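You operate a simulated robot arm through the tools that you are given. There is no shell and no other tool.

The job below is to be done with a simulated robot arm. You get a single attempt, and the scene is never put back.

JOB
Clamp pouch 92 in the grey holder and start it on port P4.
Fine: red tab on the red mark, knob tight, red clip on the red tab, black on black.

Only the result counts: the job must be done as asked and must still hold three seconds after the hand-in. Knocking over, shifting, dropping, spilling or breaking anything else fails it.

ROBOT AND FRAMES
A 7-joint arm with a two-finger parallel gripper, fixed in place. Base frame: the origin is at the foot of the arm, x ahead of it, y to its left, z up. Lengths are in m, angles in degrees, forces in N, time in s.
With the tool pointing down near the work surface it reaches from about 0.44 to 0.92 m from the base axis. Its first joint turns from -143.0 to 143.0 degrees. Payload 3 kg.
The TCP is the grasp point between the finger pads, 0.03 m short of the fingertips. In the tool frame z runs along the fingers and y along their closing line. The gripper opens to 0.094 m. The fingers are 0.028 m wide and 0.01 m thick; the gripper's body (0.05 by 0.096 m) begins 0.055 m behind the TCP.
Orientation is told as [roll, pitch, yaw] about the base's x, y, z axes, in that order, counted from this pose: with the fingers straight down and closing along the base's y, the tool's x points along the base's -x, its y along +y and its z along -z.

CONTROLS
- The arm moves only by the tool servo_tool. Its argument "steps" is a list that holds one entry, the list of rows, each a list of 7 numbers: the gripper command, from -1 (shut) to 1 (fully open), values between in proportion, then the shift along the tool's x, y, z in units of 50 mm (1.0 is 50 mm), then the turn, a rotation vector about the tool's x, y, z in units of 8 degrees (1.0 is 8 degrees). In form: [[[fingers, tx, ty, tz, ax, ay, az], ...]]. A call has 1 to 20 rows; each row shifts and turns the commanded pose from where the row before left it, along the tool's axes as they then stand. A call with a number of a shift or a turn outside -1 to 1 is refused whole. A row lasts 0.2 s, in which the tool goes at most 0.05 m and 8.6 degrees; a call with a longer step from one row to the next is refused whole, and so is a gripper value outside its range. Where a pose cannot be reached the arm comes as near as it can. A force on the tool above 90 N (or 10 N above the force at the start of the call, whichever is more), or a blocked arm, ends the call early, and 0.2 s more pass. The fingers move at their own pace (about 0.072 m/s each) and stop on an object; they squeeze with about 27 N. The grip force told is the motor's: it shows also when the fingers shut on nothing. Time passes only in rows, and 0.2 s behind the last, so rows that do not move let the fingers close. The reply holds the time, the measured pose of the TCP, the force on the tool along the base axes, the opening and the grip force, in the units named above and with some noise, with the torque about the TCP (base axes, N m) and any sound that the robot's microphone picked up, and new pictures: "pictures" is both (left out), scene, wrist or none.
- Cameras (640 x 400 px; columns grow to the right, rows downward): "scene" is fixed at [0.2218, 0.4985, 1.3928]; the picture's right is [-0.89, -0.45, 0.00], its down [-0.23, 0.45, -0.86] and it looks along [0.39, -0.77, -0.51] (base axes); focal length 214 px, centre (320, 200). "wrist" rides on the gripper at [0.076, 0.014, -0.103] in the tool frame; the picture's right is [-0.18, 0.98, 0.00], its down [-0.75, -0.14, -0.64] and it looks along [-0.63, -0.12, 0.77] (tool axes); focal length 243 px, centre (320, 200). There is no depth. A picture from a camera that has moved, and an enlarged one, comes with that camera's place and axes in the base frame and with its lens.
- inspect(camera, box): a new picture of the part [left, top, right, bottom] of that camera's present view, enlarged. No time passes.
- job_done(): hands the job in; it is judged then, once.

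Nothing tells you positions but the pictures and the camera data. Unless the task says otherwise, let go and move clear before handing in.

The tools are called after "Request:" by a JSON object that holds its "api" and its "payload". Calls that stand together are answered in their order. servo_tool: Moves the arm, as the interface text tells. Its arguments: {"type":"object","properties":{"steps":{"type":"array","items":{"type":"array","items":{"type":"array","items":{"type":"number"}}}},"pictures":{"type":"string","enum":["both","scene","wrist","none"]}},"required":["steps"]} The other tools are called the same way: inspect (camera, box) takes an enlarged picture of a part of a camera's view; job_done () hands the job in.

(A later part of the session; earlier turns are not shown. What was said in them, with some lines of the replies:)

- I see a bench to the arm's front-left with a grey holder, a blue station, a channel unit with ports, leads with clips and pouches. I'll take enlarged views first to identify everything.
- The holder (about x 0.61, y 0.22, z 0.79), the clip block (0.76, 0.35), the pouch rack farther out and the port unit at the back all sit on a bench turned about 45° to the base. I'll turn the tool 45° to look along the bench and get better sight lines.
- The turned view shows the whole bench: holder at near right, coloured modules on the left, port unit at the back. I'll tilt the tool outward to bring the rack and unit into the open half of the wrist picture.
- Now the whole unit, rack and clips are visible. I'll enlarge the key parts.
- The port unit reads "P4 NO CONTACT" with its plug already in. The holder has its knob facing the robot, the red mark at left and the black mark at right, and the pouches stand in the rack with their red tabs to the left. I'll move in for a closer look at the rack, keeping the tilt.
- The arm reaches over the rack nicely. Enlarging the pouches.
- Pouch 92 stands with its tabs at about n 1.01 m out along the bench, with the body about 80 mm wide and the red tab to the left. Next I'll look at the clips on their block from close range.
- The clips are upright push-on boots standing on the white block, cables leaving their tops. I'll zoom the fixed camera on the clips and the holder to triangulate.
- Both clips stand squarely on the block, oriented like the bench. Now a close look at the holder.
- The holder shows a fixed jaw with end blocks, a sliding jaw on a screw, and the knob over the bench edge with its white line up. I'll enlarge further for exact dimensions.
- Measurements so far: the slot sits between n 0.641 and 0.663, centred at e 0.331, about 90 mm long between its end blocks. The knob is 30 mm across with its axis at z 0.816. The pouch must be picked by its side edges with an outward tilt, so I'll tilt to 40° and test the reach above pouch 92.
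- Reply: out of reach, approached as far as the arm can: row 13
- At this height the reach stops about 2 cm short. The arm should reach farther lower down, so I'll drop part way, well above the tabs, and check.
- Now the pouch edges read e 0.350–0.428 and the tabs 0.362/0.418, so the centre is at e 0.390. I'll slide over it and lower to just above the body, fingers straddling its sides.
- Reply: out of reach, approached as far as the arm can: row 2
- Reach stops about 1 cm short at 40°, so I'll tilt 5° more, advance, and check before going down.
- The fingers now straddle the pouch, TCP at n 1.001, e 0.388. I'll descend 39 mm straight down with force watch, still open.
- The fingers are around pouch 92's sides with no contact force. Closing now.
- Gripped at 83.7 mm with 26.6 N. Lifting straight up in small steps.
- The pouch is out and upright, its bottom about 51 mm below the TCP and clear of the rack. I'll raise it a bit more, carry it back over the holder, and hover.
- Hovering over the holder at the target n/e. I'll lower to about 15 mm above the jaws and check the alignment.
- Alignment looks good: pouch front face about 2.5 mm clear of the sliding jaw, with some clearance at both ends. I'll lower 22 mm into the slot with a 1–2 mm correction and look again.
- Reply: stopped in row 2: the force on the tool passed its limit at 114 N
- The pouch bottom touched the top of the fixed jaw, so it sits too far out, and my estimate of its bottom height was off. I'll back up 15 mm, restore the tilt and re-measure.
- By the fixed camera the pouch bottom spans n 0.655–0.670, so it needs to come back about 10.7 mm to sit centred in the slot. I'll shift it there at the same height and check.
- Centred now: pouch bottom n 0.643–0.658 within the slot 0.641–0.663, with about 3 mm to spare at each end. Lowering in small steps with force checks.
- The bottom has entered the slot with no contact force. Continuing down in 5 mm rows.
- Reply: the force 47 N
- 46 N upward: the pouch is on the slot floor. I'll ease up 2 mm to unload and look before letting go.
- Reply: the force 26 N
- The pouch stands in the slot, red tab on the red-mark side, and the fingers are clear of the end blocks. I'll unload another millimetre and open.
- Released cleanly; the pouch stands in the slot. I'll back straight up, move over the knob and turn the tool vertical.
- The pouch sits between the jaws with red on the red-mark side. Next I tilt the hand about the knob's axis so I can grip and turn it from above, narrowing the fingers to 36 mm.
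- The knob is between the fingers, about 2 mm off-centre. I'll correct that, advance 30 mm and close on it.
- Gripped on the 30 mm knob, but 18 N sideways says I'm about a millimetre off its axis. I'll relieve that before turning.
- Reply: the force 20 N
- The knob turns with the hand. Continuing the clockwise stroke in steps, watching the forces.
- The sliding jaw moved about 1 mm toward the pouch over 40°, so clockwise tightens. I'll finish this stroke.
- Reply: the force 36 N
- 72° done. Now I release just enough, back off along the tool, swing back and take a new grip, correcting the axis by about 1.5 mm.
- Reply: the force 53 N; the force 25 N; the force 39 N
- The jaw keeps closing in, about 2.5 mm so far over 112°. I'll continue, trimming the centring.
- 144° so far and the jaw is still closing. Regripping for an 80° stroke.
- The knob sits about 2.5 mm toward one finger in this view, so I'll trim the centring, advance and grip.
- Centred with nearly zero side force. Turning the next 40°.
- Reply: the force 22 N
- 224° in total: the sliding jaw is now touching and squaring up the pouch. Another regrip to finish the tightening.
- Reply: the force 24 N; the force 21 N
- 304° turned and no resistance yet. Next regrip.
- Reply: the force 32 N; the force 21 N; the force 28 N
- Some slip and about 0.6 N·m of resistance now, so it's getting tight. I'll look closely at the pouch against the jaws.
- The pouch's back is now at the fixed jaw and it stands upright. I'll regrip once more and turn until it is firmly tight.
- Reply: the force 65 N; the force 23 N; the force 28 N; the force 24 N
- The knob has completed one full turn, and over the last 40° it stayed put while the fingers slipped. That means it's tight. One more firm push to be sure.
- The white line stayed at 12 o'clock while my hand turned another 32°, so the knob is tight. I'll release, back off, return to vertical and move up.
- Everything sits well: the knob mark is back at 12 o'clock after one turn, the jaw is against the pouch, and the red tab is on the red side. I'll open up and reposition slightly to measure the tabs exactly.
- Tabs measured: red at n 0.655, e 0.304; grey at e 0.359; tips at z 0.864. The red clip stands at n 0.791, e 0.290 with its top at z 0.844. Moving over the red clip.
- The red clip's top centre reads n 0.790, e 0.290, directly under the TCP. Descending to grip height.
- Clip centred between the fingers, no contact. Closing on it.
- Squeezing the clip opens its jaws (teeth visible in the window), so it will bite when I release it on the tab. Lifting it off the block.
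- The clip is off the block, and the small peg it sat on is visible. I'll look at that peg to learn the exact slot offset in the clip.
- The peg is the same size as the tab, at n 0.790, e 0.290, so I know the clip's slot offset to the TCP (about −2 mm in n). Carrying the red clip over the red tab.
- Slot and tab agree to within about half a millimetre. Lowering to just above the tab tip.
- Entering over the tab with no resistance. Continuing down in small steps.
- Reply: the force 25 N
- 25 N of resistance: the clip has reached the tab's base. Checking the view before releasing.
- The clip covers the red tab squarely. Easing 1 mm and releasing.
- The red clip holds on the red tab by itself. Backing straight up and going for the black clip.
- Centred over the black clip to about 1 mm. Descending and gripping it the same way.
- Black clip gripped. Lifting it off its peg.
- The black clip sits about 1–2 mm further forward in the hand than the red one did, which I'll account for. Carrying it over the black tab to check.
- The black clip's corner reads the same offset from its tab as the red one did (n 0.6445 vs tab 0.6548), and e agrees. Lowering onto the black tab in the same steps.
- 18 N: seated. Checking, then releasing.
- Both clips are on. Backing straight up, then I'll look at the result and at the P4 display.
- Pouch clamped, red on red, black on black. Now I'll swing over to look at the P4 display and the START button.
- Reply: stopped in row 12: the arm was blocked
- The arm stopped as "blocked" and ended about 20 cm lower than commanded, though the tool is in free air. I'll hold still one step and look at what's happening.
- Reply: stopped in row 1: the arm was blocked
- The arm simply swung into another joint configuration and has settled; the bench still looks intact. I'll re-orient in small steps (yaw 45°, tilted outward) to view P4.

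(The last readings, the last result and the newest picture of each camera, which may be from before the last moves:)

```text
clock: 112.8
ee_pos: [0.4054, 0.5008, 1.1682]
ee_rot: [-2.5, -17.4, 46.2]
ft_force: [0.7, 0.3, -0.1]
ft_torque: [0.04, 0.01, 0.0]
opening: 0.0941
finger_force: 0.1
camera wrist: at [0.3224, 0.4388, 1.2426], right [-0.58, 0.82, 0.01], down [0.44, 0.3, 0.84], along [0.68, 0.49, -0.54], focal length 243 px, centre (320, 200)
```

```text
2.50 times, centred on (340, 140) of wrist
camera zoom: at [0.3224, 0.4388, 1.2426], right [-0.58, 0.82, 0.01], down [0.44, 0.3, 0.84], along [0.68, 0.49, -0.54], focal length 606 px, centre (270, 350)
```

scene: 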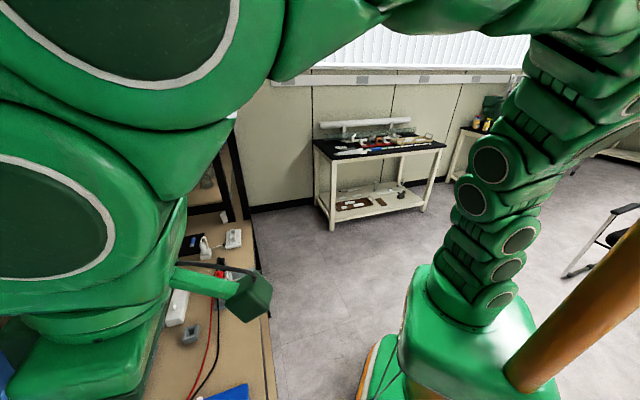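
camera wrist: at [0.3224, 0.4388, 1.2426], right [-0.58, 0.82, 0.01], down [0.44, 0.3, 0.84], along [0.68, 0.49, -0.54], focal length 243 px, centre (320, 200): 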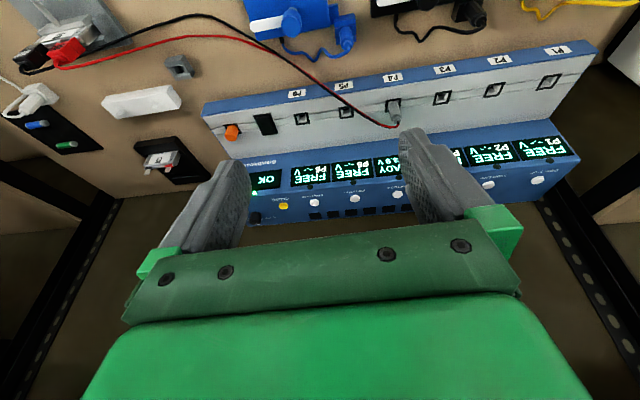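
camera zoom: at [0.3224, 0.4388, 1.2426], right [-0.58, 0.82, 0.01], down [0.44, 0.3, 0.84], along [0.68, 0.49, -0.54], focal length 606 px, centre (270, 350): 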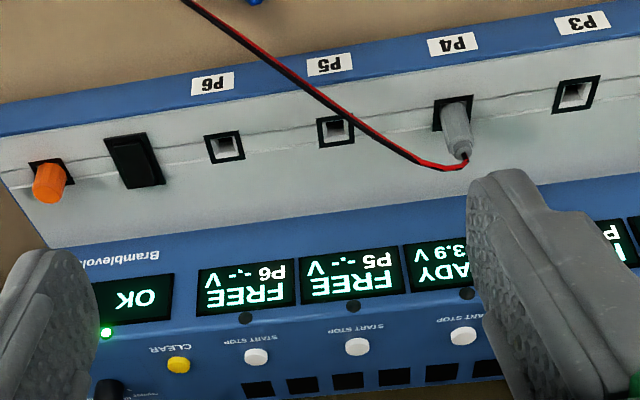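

P4 now reads READY, 3.9 V, so the contacts are good. I'll move closer to the P4 START button to measure it.

Request:
{"api": "servo_tool", "payload": {"steps": [[[1, 0, 0, 0, -0.31, -0.79, 0], [1, 0, 0, 0, 0, -0.79, 0], [1, -0.4575, 0.281, 0.4025, 0, 0, 0], [1, -0.4575, 0.281, 0.4025, 0, 0, 0], [1, -0.4575, 0.281, 0.4025, 0, 0, 0], [1, -0.4575, 0.281, 0.4025, 0, 0, 0], [1, -0.4575, 0.281, 0.4025, 0, 0, 0], [1, -0.4575, 0.281, 0.4025, 0, 0, 0], [1, 0, 0, 0, 0, 0, 0]]], "pictures": "both"}}

Request:
{"api": "inspect", "payload": {"camera": "wrist", "box": [220, 40, 420, 180]}}

```text
clock: 114.8
ee_pos: [0.4688, 0.6876, 1.1342]
ee_rot: [-0.1, -29.9, 46.2]
ft_force: [0.0, -0.8, 0.0]
ft_torque: [0.01, 0.02, 0.01]
opening: 0.0941
finger_force: 0.1
camera wrist: at [0.3785, 0.6136, 1.1837], right [-0.6, 0.79, 0.09], down [0.33, 0.14, 0.93], along [0.73, 0.59, -0.35], focal length 243 px, centre (320, 200)
```

scene: 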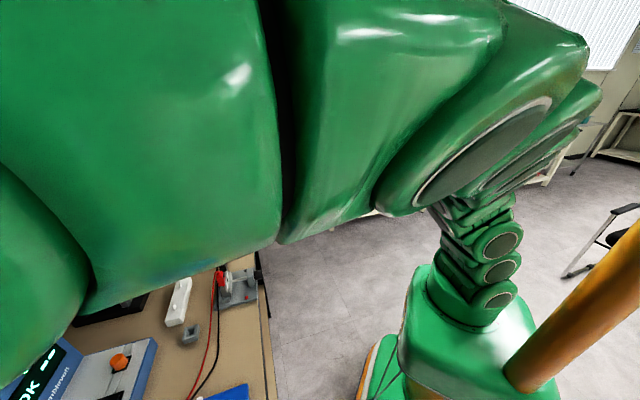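
wrist: 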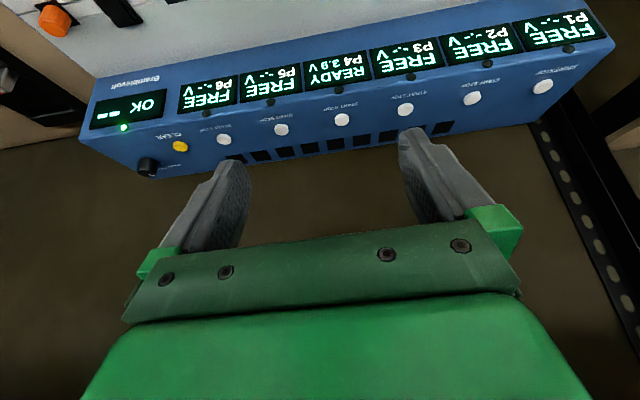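

```text
2.86 times, centred on (320, 110) of wrist
camera zoom: at [0.3785, 0.6136, 1.1837], right [-0.6, 0.79, 0.09], down [0.33, 0.14, 0.93], along [0.73, 0.59, -0.35], focal length 693 px, centre (320, 457)
```

zoom: 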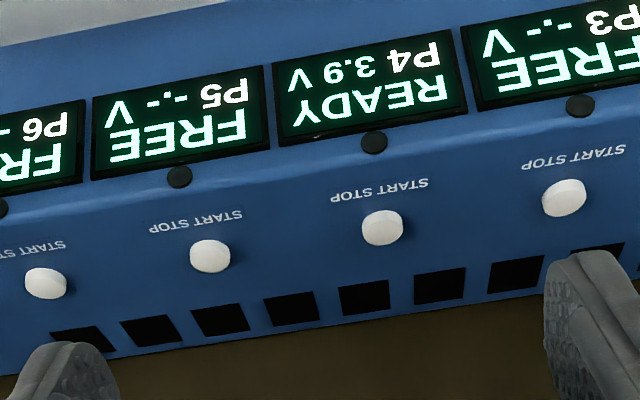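

P4 shows READY 3.9 V. Its START button is on the flat top at about n 1.013, e −0.179, z 0.939. I'll close the fingers, tilt to 40° and hover above it.

Request:
{"api": "servo_tool", "payload": {"steps": [[[-1, 0, 0, 0, 0, -0.625, 0], [-1, 0, 0, 0, 0, -0.625, 0], [-1, -0.234, 0.068, 0.692, 0, 0, 0], [-1, -0.234, 0.068, 0.692, 0, 0, 0], [-1, -0.234, 0.068, 0.692, 0, 0, 0], [-1, -0.234, 0.068, 0.692, 0, 0, 0], [-1, -0.234, 0.068, 0.692, 0, 0, 0], [-1, -0.234, 0.068, 0.692, 0, 0, 0], [-1, 0, 0, 0, 0, 0, 0]]], "pictures": "both"}}

Request:
{"api": "inspect", "payload": {"camera": "wrist", "box": [220, 40, 420, 200]}}

```text
clock: 116.8
ee_pos: [0.5829, 0.8371, 1.0184]
ee_rot: [-0.2, -40.1, 46.4]
ft_force: [-0.3, -0.1, 0.7]
ft_torque: [-0.04, 0.01, -0.01]
opening: 0.0002
finger_force: 27.0
camera wrist: at [0.4872, 0.7577, 1.0479], right [-0.61, 0.78, 0.12], down [0.21, 0.02, 0.98], along [0.76, 0.62, -0.18], focal length 243 px, centre (320, 200)
```

scene: 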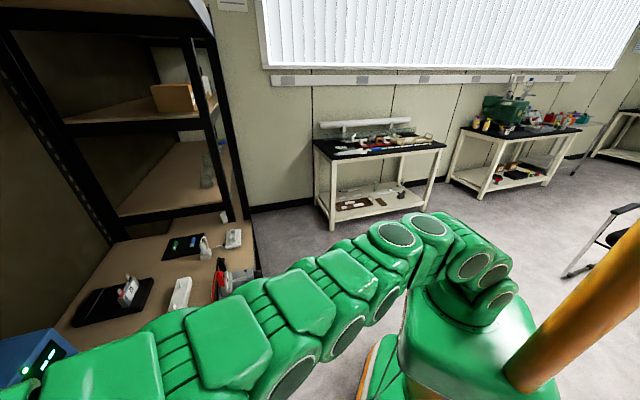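
wrist: 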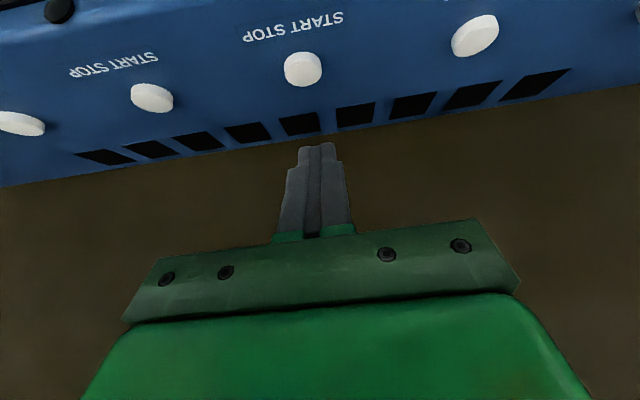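

```text
2.50 times, centred on (320, 120) of wrist
camera zoom: at [0.4872, 0.7577, 1.0479], right [-0.61, 0.78, 0.12], down [0.21, 0.02, 0.98], along [0.76, 0.62, -0.18], focal length 606 px, centre (320, 400)
```

zoom: 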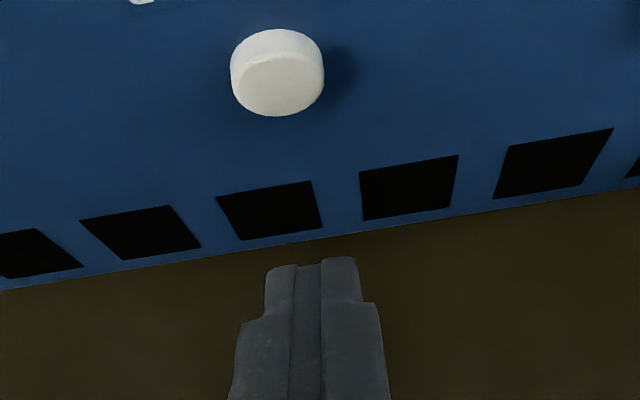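

Cross-checking against the CLEAR and P6 buttons from two views puts the button row at n 1.000, cap top about z 0.952. I'll shift back 13 mm and come down to just above the P4 button.

Request:
{"api": "servo_tool", "payload": {"steps": [[[-1, 0.226, 0, 0.071, 0, 0, 0], [-1, 0.226, 0, 0.071, 0, 0, 0], [-1, 0, 0, 0, 0, 0, 0]]], "pictures": "wrist"}}

Request:
{"api": "inspect", "payload": {"camera": "wrist", "box": [220, 40, 420, 200]}}

```text
clock: 117.6
ee_pos: [0.5754, 0.8272, 0.9995]
ee_rot: [0.0, -40.0, 46.4]
ft_force: [0.3, 0.9, 0.0]
ft_torque: [0.01, 0.02, -0.02]
opening: 0.0
finger_force: 27.1
camera wrist: at [0.4798, 0.7489, 1.0285], right [-0.61, 0.78, 0.12], down [0.21, 0.02, 0.98], along [0.76, 0.62, -0.18], focal length 243 px, centre (320, 200)
```

wrist: 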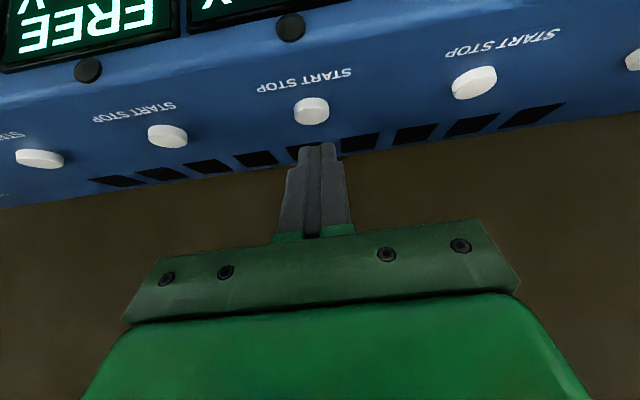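

```text
2.50 times, centred on (320, 120) of wrist
camera zoom: at [0.4798, 0.7489, 1.0285], right [-0.61, 0.78, 0.12], down [0.21, 0.02, 0.98], along [0.76, 0.62, -0.18], focal length 606 px, centre (320, 400)
```

zoom: 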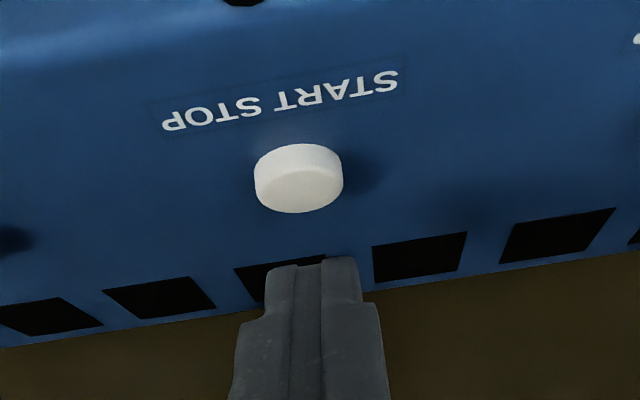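

Second triangulation: cap top at n 1.004, e −0.179, z 0.950, nicely under the fingertips. Approaching to just above contact.

Request:
{"api": "servo_tool", "payload": {"steps": [[[-1, 0.122, 0, 0.238, 0, 0, 0], [-1, 0, 0, 0, 0, 0, 0]]], "pictures": "wrist"}}

Request:
{"api": "inspect", "payload": {"camera": "wrist", "box": [240, 60, 400, 190]}}

```text
clock: 118.2
ee_pos: [0.5768, 0.8305, 0.9844]
ee_rot: [0.0, -40.0, 46.4]
ft_force: [0.6, -0.3, 0.9]
ft_torque: [0.01, -0.02, 0.02]
opening: 0.0
finger_force: 27.1
camera wrist: at [0.4817, 0.7506, 1.015], right [-0.61, 0.78, 0.12], down [0.21, 0.02, 0.98], along [0.76, 0.62, -0.18], focal length 243 px, centre (320, 200)
```

wrist: 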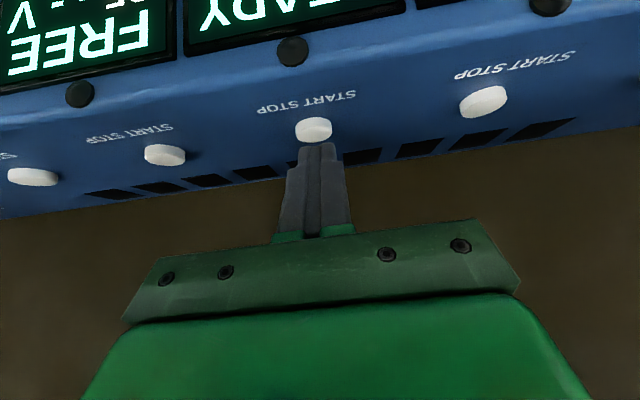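

```text
3.08 times, centred on (320, 125) of wrist
camera zoom: at [0.4817, 0.7506, 1.015], right [-0.61, 0.78, 0.12], down [0.21, 0.02, 0.98], along [0.76, 0.62, -0.18], focal length 746 px, centre (320, 431)
```

zoom: 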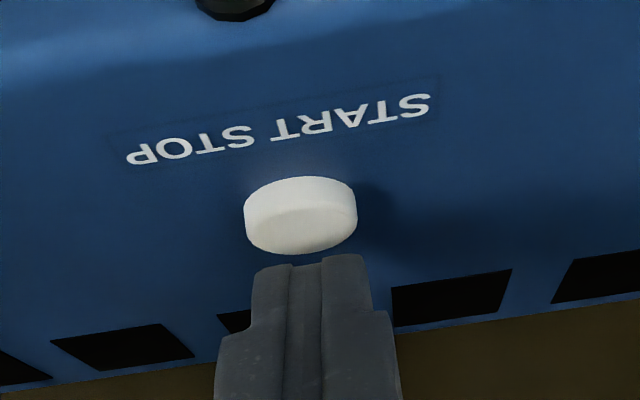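

Fingertips about 4–5 mm above the cap. Pressing down in small steps.

Request:
{"api": "servo_tool", "payload": {"steps": [[[-1, 0.097, 0, 0.023, 0, 0, 0], [-1, 0.026, 0, 0.031, 0, 0, 0], [-1, 0, 0, 0, 0, 0, 0]]], "pictures": "wrist"}}

Request:
{"api": "inspect", "payload": {"camera": "wrist", "box": [240, 0, 400, 190]}}

```text
clock: 119.0
ee_pos: [0.5751, 0.8277, 0.9798]
ee_rot: [-0.1, -40.1, 46.3]
ft_force: [-3.6, -1.7, 11.1]
ft_torque: [0.02, 0.04, 0.05]
opening: 0.0001
finger_force: 26.7
heard: click, click
camera wrist: at [0.4793, 0.7492, 1.0098], right [-0.61, 0.78, 0.12], down [0.21, 0.02, 0.98], along [0.76, 0.62, -0.18], focal length 243 px, centre (320, 200)
```

wrist: 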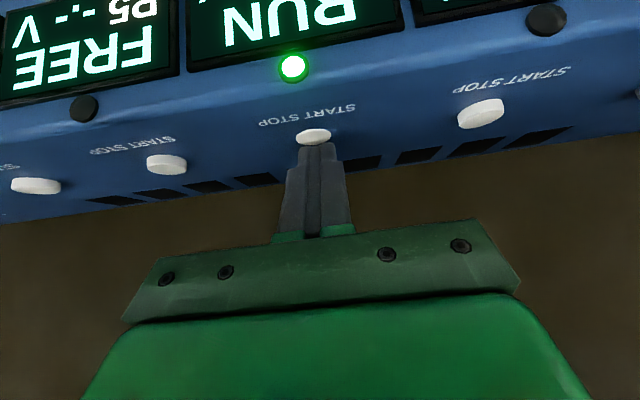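

```text
2.11 times, centred on (320, 95) of wrist
camera zoom: at [0.4793, 0.7492, 1.0098], right [-0.61, 0.78, 0.12], down [0.21, 0.02, 0.98], along [0.76, 0.62, -0.18], focal length 511 px, centre (320, 421)
```

zoom: 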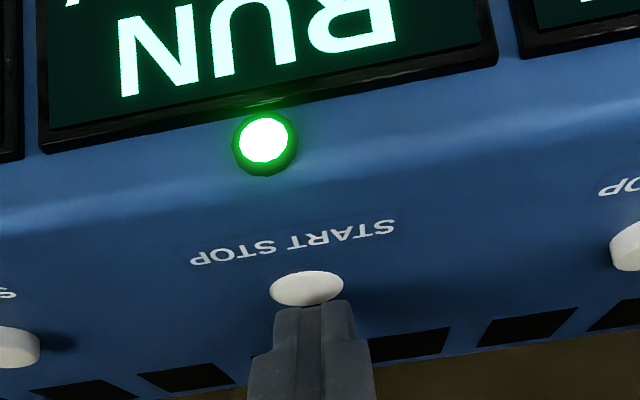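

P4 shows RUN with a green light, after clicks. I'll lift straight off the button and check the display.

Request:
{"api": "servo_tool", "payload": {"steps": [[[-1, -0.32, 0, -0.38, 0, 0, 0], [-1, -0.32, 0, -0.38, 0, 0, 0], [-1, -0.4, 0, -0.5, 0, 0, 0], [-1, 0.3, 0, -0.5, 0, 0, 0], [-1, 0.3, 0, -0.6, 0, 0, 0], [-1, 0.3, 0, -0.6, 0, 0, 0], [-1, 0, 0, 0, 0, 0, 0]]], "pictures": "both"}}

Request:
{"api": "inspect", "payload": {"camera": "wrist", "box": [220, 40, 420, 180]}}

Request:
{"api": "inspect", "payload": {"camera": "scene", "box": [205, 245, 275, 305]}}

```text
clock: 120.6
ee_pos: [0.5126, 0.7638, 1.0963]
ee_rot: [-0.1, -40.0, 46.5]
ft_force: [0.2, 0.2, -1.1]
ft_torque: [0.0, -0.04, 0.02]
opening: 0.0001
finger_force: 26.6
camera wrist: at [0.4169, 0.6847, 1.1261], right [-0.61, 0.78, 0.12], down [0.21, 0.02, 0.98], along [0.76, 0.62, -0.18], focal length 243 px, centre (320, 200)
```

scene: 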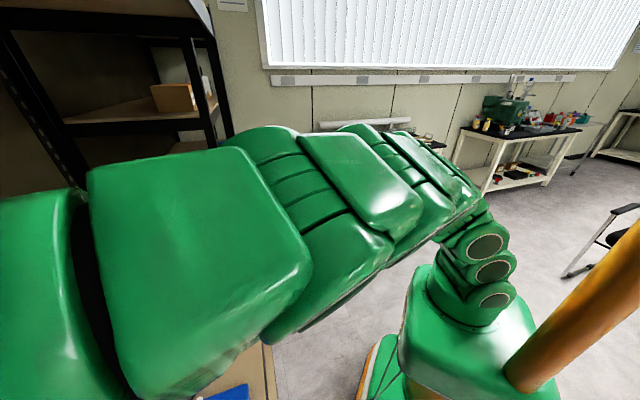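
wrist: 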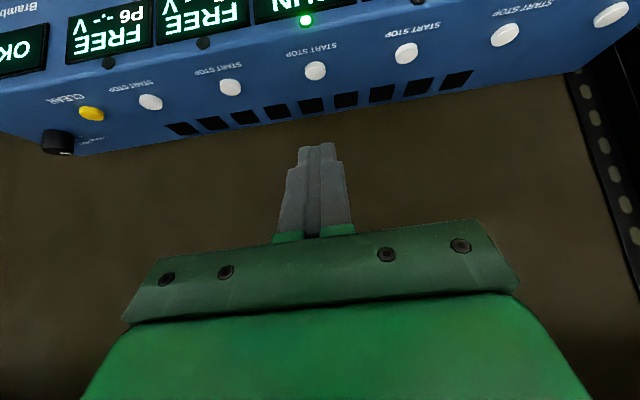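

```text
2.86 times, centred on (320, 110) of wrist
camera zoom: at [0.4169, 0.6847, 1.1261], right [-0.61, 0.78, 0.12], down [0.21, 0.02, 0.98], along [0.76, 0.62, -0.18], focal length 693 px, centre (320, 457)
```

zoom: 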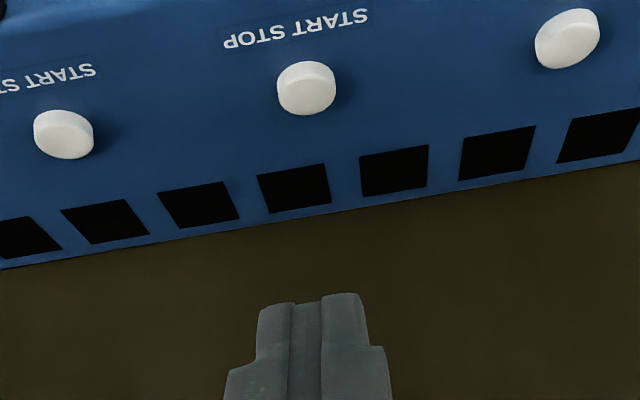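

```text
6.67 times, centred on (240, 275) of scene
camera zoom: at [0.2218, 0.4985, 1.3928], right [-0.89, -0.45, 0.0], down [-0.23, 0.45, -0.86], along [0.39, -0.77, -0.51], focal length 1430 px, centre (853, -300)
```

zoom: 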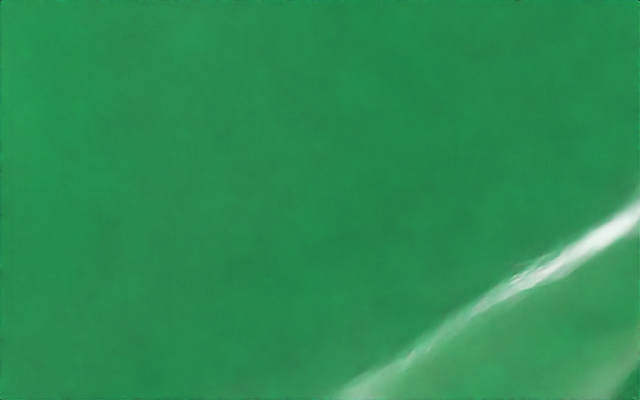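

P4's light stays green on RUN after release. Retracing my path to move clear and verify the bench.

Request:
{"api": "servo_tool", "payload": {"steps": [[[-1, 0.274, -0.139, -0.56, 0, 0, 0], [-1, 0.274, -0.139, -0.56, 0, 0, 0], [-1, 0.274, -0.139, -0.56, 0, 0, 0], [-1, 0, 0, 0, 0, 0.625, 0], [0, 0, 0, 0, 0, 0.625, 0], [0.5, 0, 0, 0, 0, 0, 0]]], "pictures": "wrist"}}

Request:
{"api": "inspect", "payload": {"camera": "wrist", "box": [220, 20, 460, 180]}}

```text
clock: 122.0
ee_pos: [0.4675, 0.6859, 1.1348]
ee_rot: [-0.2, -29.9, 46.4]
ft_force: [0.4, 0.2, 0.5]
ft_torque: [-0.02, 0.0, -0.03]
opening: 0.0704
finger_force: 0.0
camera wrist: at [0.3781, 0.6116, 1.185], right [-0.6, 0.79, 0.09], down [0.33, 0.14, 0.93], along [0.73, 0.59, -0.35], focal length 243 px, centre (320, 200)
```

wrist: 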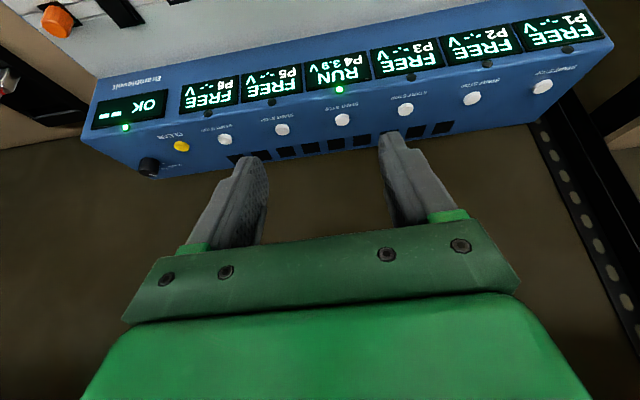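

```text
2.50 times, centred on (340, 100) of wrist
camera zoom: at [0.3781, 0.6116, 1.185], right [-0.6, 0.79, 0.09], down [0.33, 0.14, 0.93], along [0.73, 0.59, -0.35], focal length 606 px, centre (270, 450)
```

zoom: 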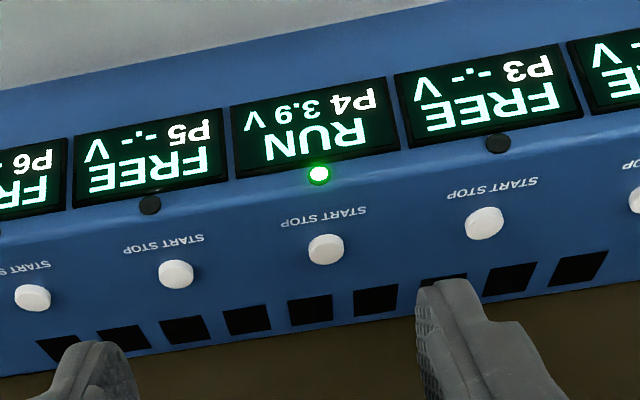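

P4: RUN, 3.9 V; every other port is still FREE. Moving back to see the holder once more.

Request:
{"api": "servo_tool", "payload": {"steps": [[[0.5, 0.46, -0.276, -0.397, 0, 0, 0], [0.5, 0.46, -0.276, -0.397, 0, 0, 0], [0.5, 0.46, -0.276, -0.397, 0, 0, 0], [0.5, 0.46, -0.276, -0.397, 0, 0, 0], [0.5, 0.46, -0.276, -0.397, 0, 0, 0], [0.5, 0.46, -0.276, -0.397, 0, 0, 0], [0.5, 0, 0, 0, 0, 0.8, 0], [0.5, 0, 0, 0, 0, 0.8, 0], [0.5, 0, 0, 0, 0, 0, 0]]], "pictures": "both"}}

Request:
{"api": "inspect", "payload": {"camera": "wrist", "box": [0, 0, 240, 180]}}

Request:
{"api": "inspect", "payload": {"camera": "wrist", "box": [200, 0, 640, 230]}}

```text
clock: 124.0
ee_pos: [0.4056, 0.4993, 1.1696]
ee_rot: [-0.1, -17.1, 46.2]
ft_force: [0.3, -0.6, 0.6]
ft_torque: [0.02, 0.02, -0.04]
opening: 0.0704
finger_force: 0.0
camera wrist: at [0.3247, 0.4364, 1.2446], right [-0.59, 0.81, 0.05], down [0.47, 0.29, 0.84], along [0.66, 0.52, -0.55], focal length 243 px, centre (320, 200)
```

scene: 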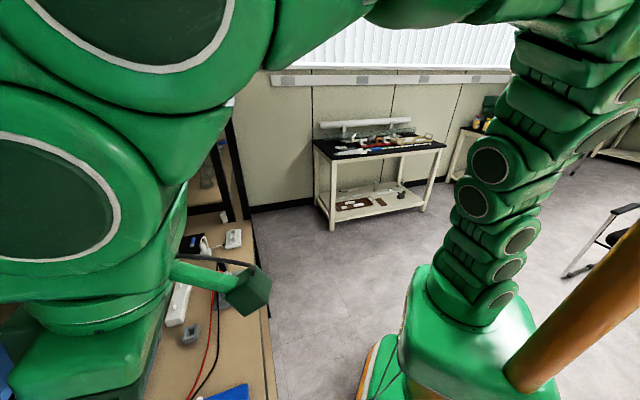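
wrist: 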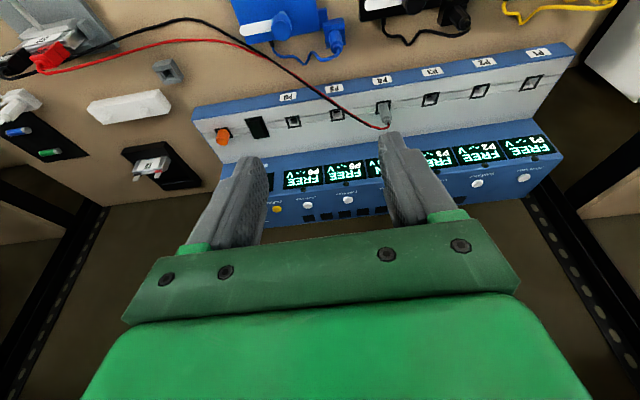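

```text
2.22 times, centred on (120, 90) of wrist
camera zoom: at [0.3247, 0.4364, 1.2446], right [-0.59, 0.81, 0.05], down [0.47, 0.29, 0.84], along [0.66, 0.52, -0.55], focal length 539 px, centre (764, 444)
```

zoom: 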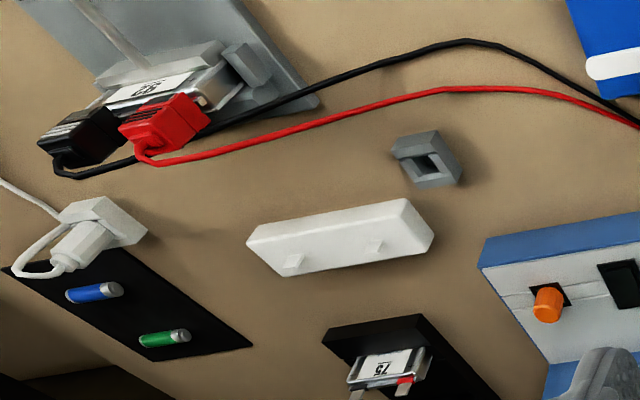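

```text
1.45 times, centred on (420, 115) of wrist
camera zoom: at [0.3247, 0.4364, 1.2446], right [-0.59, 0.81, 0.05], down [0.47, 0.29, 0.84], along [0.66, 0.52, -0.55], focal length 353 px, centre (174, 324)
```

zoom: 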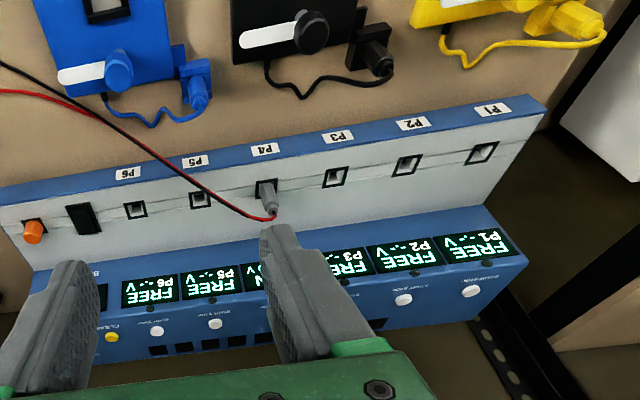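

Everything is in place: pouch 92 clamped with red clip on "+" and black on "−", pouch 75 and the other items untouched. One last look at P4 after a short wait.

Request:
{"api": "servo_tool", "payload": {"steps": [[[1, 0, 0.3, 0, 0, 0, 0], [1, 0, 0, 0, 0, 0, 0], [1, 0, 0, 0, 0, 0, 0], [1, 0, 0, 0, 0, 0, 0], [1, 0, 0, 0, 0, 0, 0]]], "pictures": "wrist"}}

Request:
{"api": "inspect", "payload": {"camera": "wrist", "box": [260, 80, 460, 220]}}

Request:
{"api": "inspect", "payload": {"camera": "wrist", "box": [0, 0, 110, 90]}}

```text
clock: 125.2
ee_pos: [0.3955, 0.5108, 1.17]
ee_rot: [0.0, -17.2, 46.4]
ft_force: [0.6, 0.1, -1.1]
ft_torque: [0.0, 0.0, 0.02]
opening: 0.0943
finger_force: 0.0
camera wrist: at [0.3141, 0.447, 1.2445], right [-0.59, 0.81, 0.05], down [0.47, 0.29, 0.84], along [0.66, 0.52, -0.55], focal length 243 px, centre (320, 200)
```

wrist: 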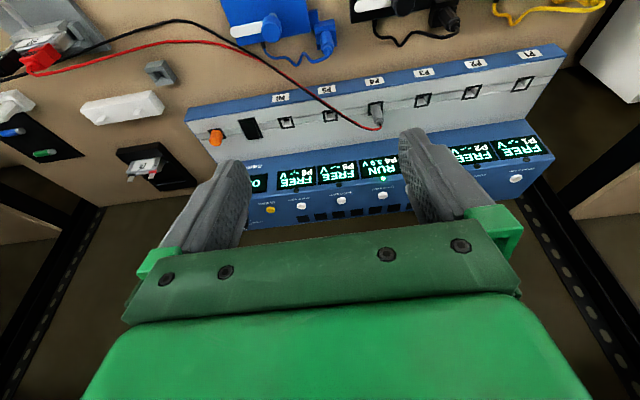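

```text
2.86 times, centred on (360, 150) of wrist
camera zoom: at [0.3141, 0.447, 1.2445], right [-0.59, 0.81, 0.05], down [0.47, 0.29, 0.84], along [0.66, 0.52, -0.55], focal length 693 px, centre (206, 343)
```

zoom: 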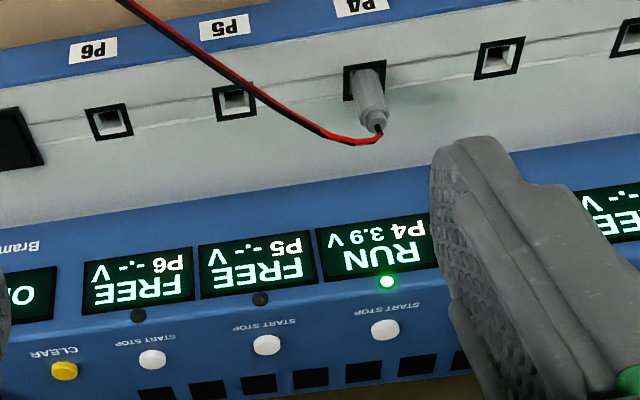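

```text
4.44 times, centred on (55, 45) of wrist
camera zoom: at [0.3141, 0.447, 1.2445], right [-0.59, 0.81, 0.05], down [0.47, 0.29, 0.84], along [0.66, 0.52, -0.55], focal length 1078 px, centre (1498, 889)
```

zoom: 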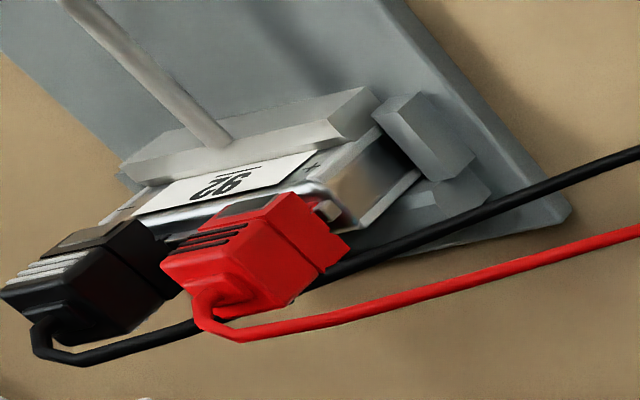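

P4 still shows RUN, 3.9 V with its green light on. Pouch 92 is clamped with the red clip on its red tab and the black clip on the black tab, and the hand is clear of everything. Handing in.

Request:
{"api": "job_done", "payload": {}}

```text
The job is handed in.
```

Pouch 92 is clamped in the grey holder and running on port P4. The last look before hand-in showed RUN, 3.9 V and a green light.

- **Pouch:** it stands in the slot against the fixed jaw, with its red tab on the side with the red mark.
- **Knob:** I turned it clockwise one full turn. After that it no longer moved and the fingers slipped on it, so I took it as tight. There was no separate tightness reading to confirm that.
- **Clips:** the red clip is on the red tab and the black clip on the black tab. P4 changed from NO CONTACT to READY once both were on.
- **Start:** I pressed P4's START button once. Two clicks were heard and the display changed to RUN.

Two things went wrong along the way:
- **First try at the holder:** the pouch hit the top of the fixed jaw and the arm stopped at 114 N. I re-aligned it, and the second try seated.
- **Swing to the P4 button:** on the way there the arm stopped as blocked and moved off its commanded path. The tool was in free air and nothing on the bench had moved.

Pouch 75 and the other items look undisturbed, and the hand is open and clear.
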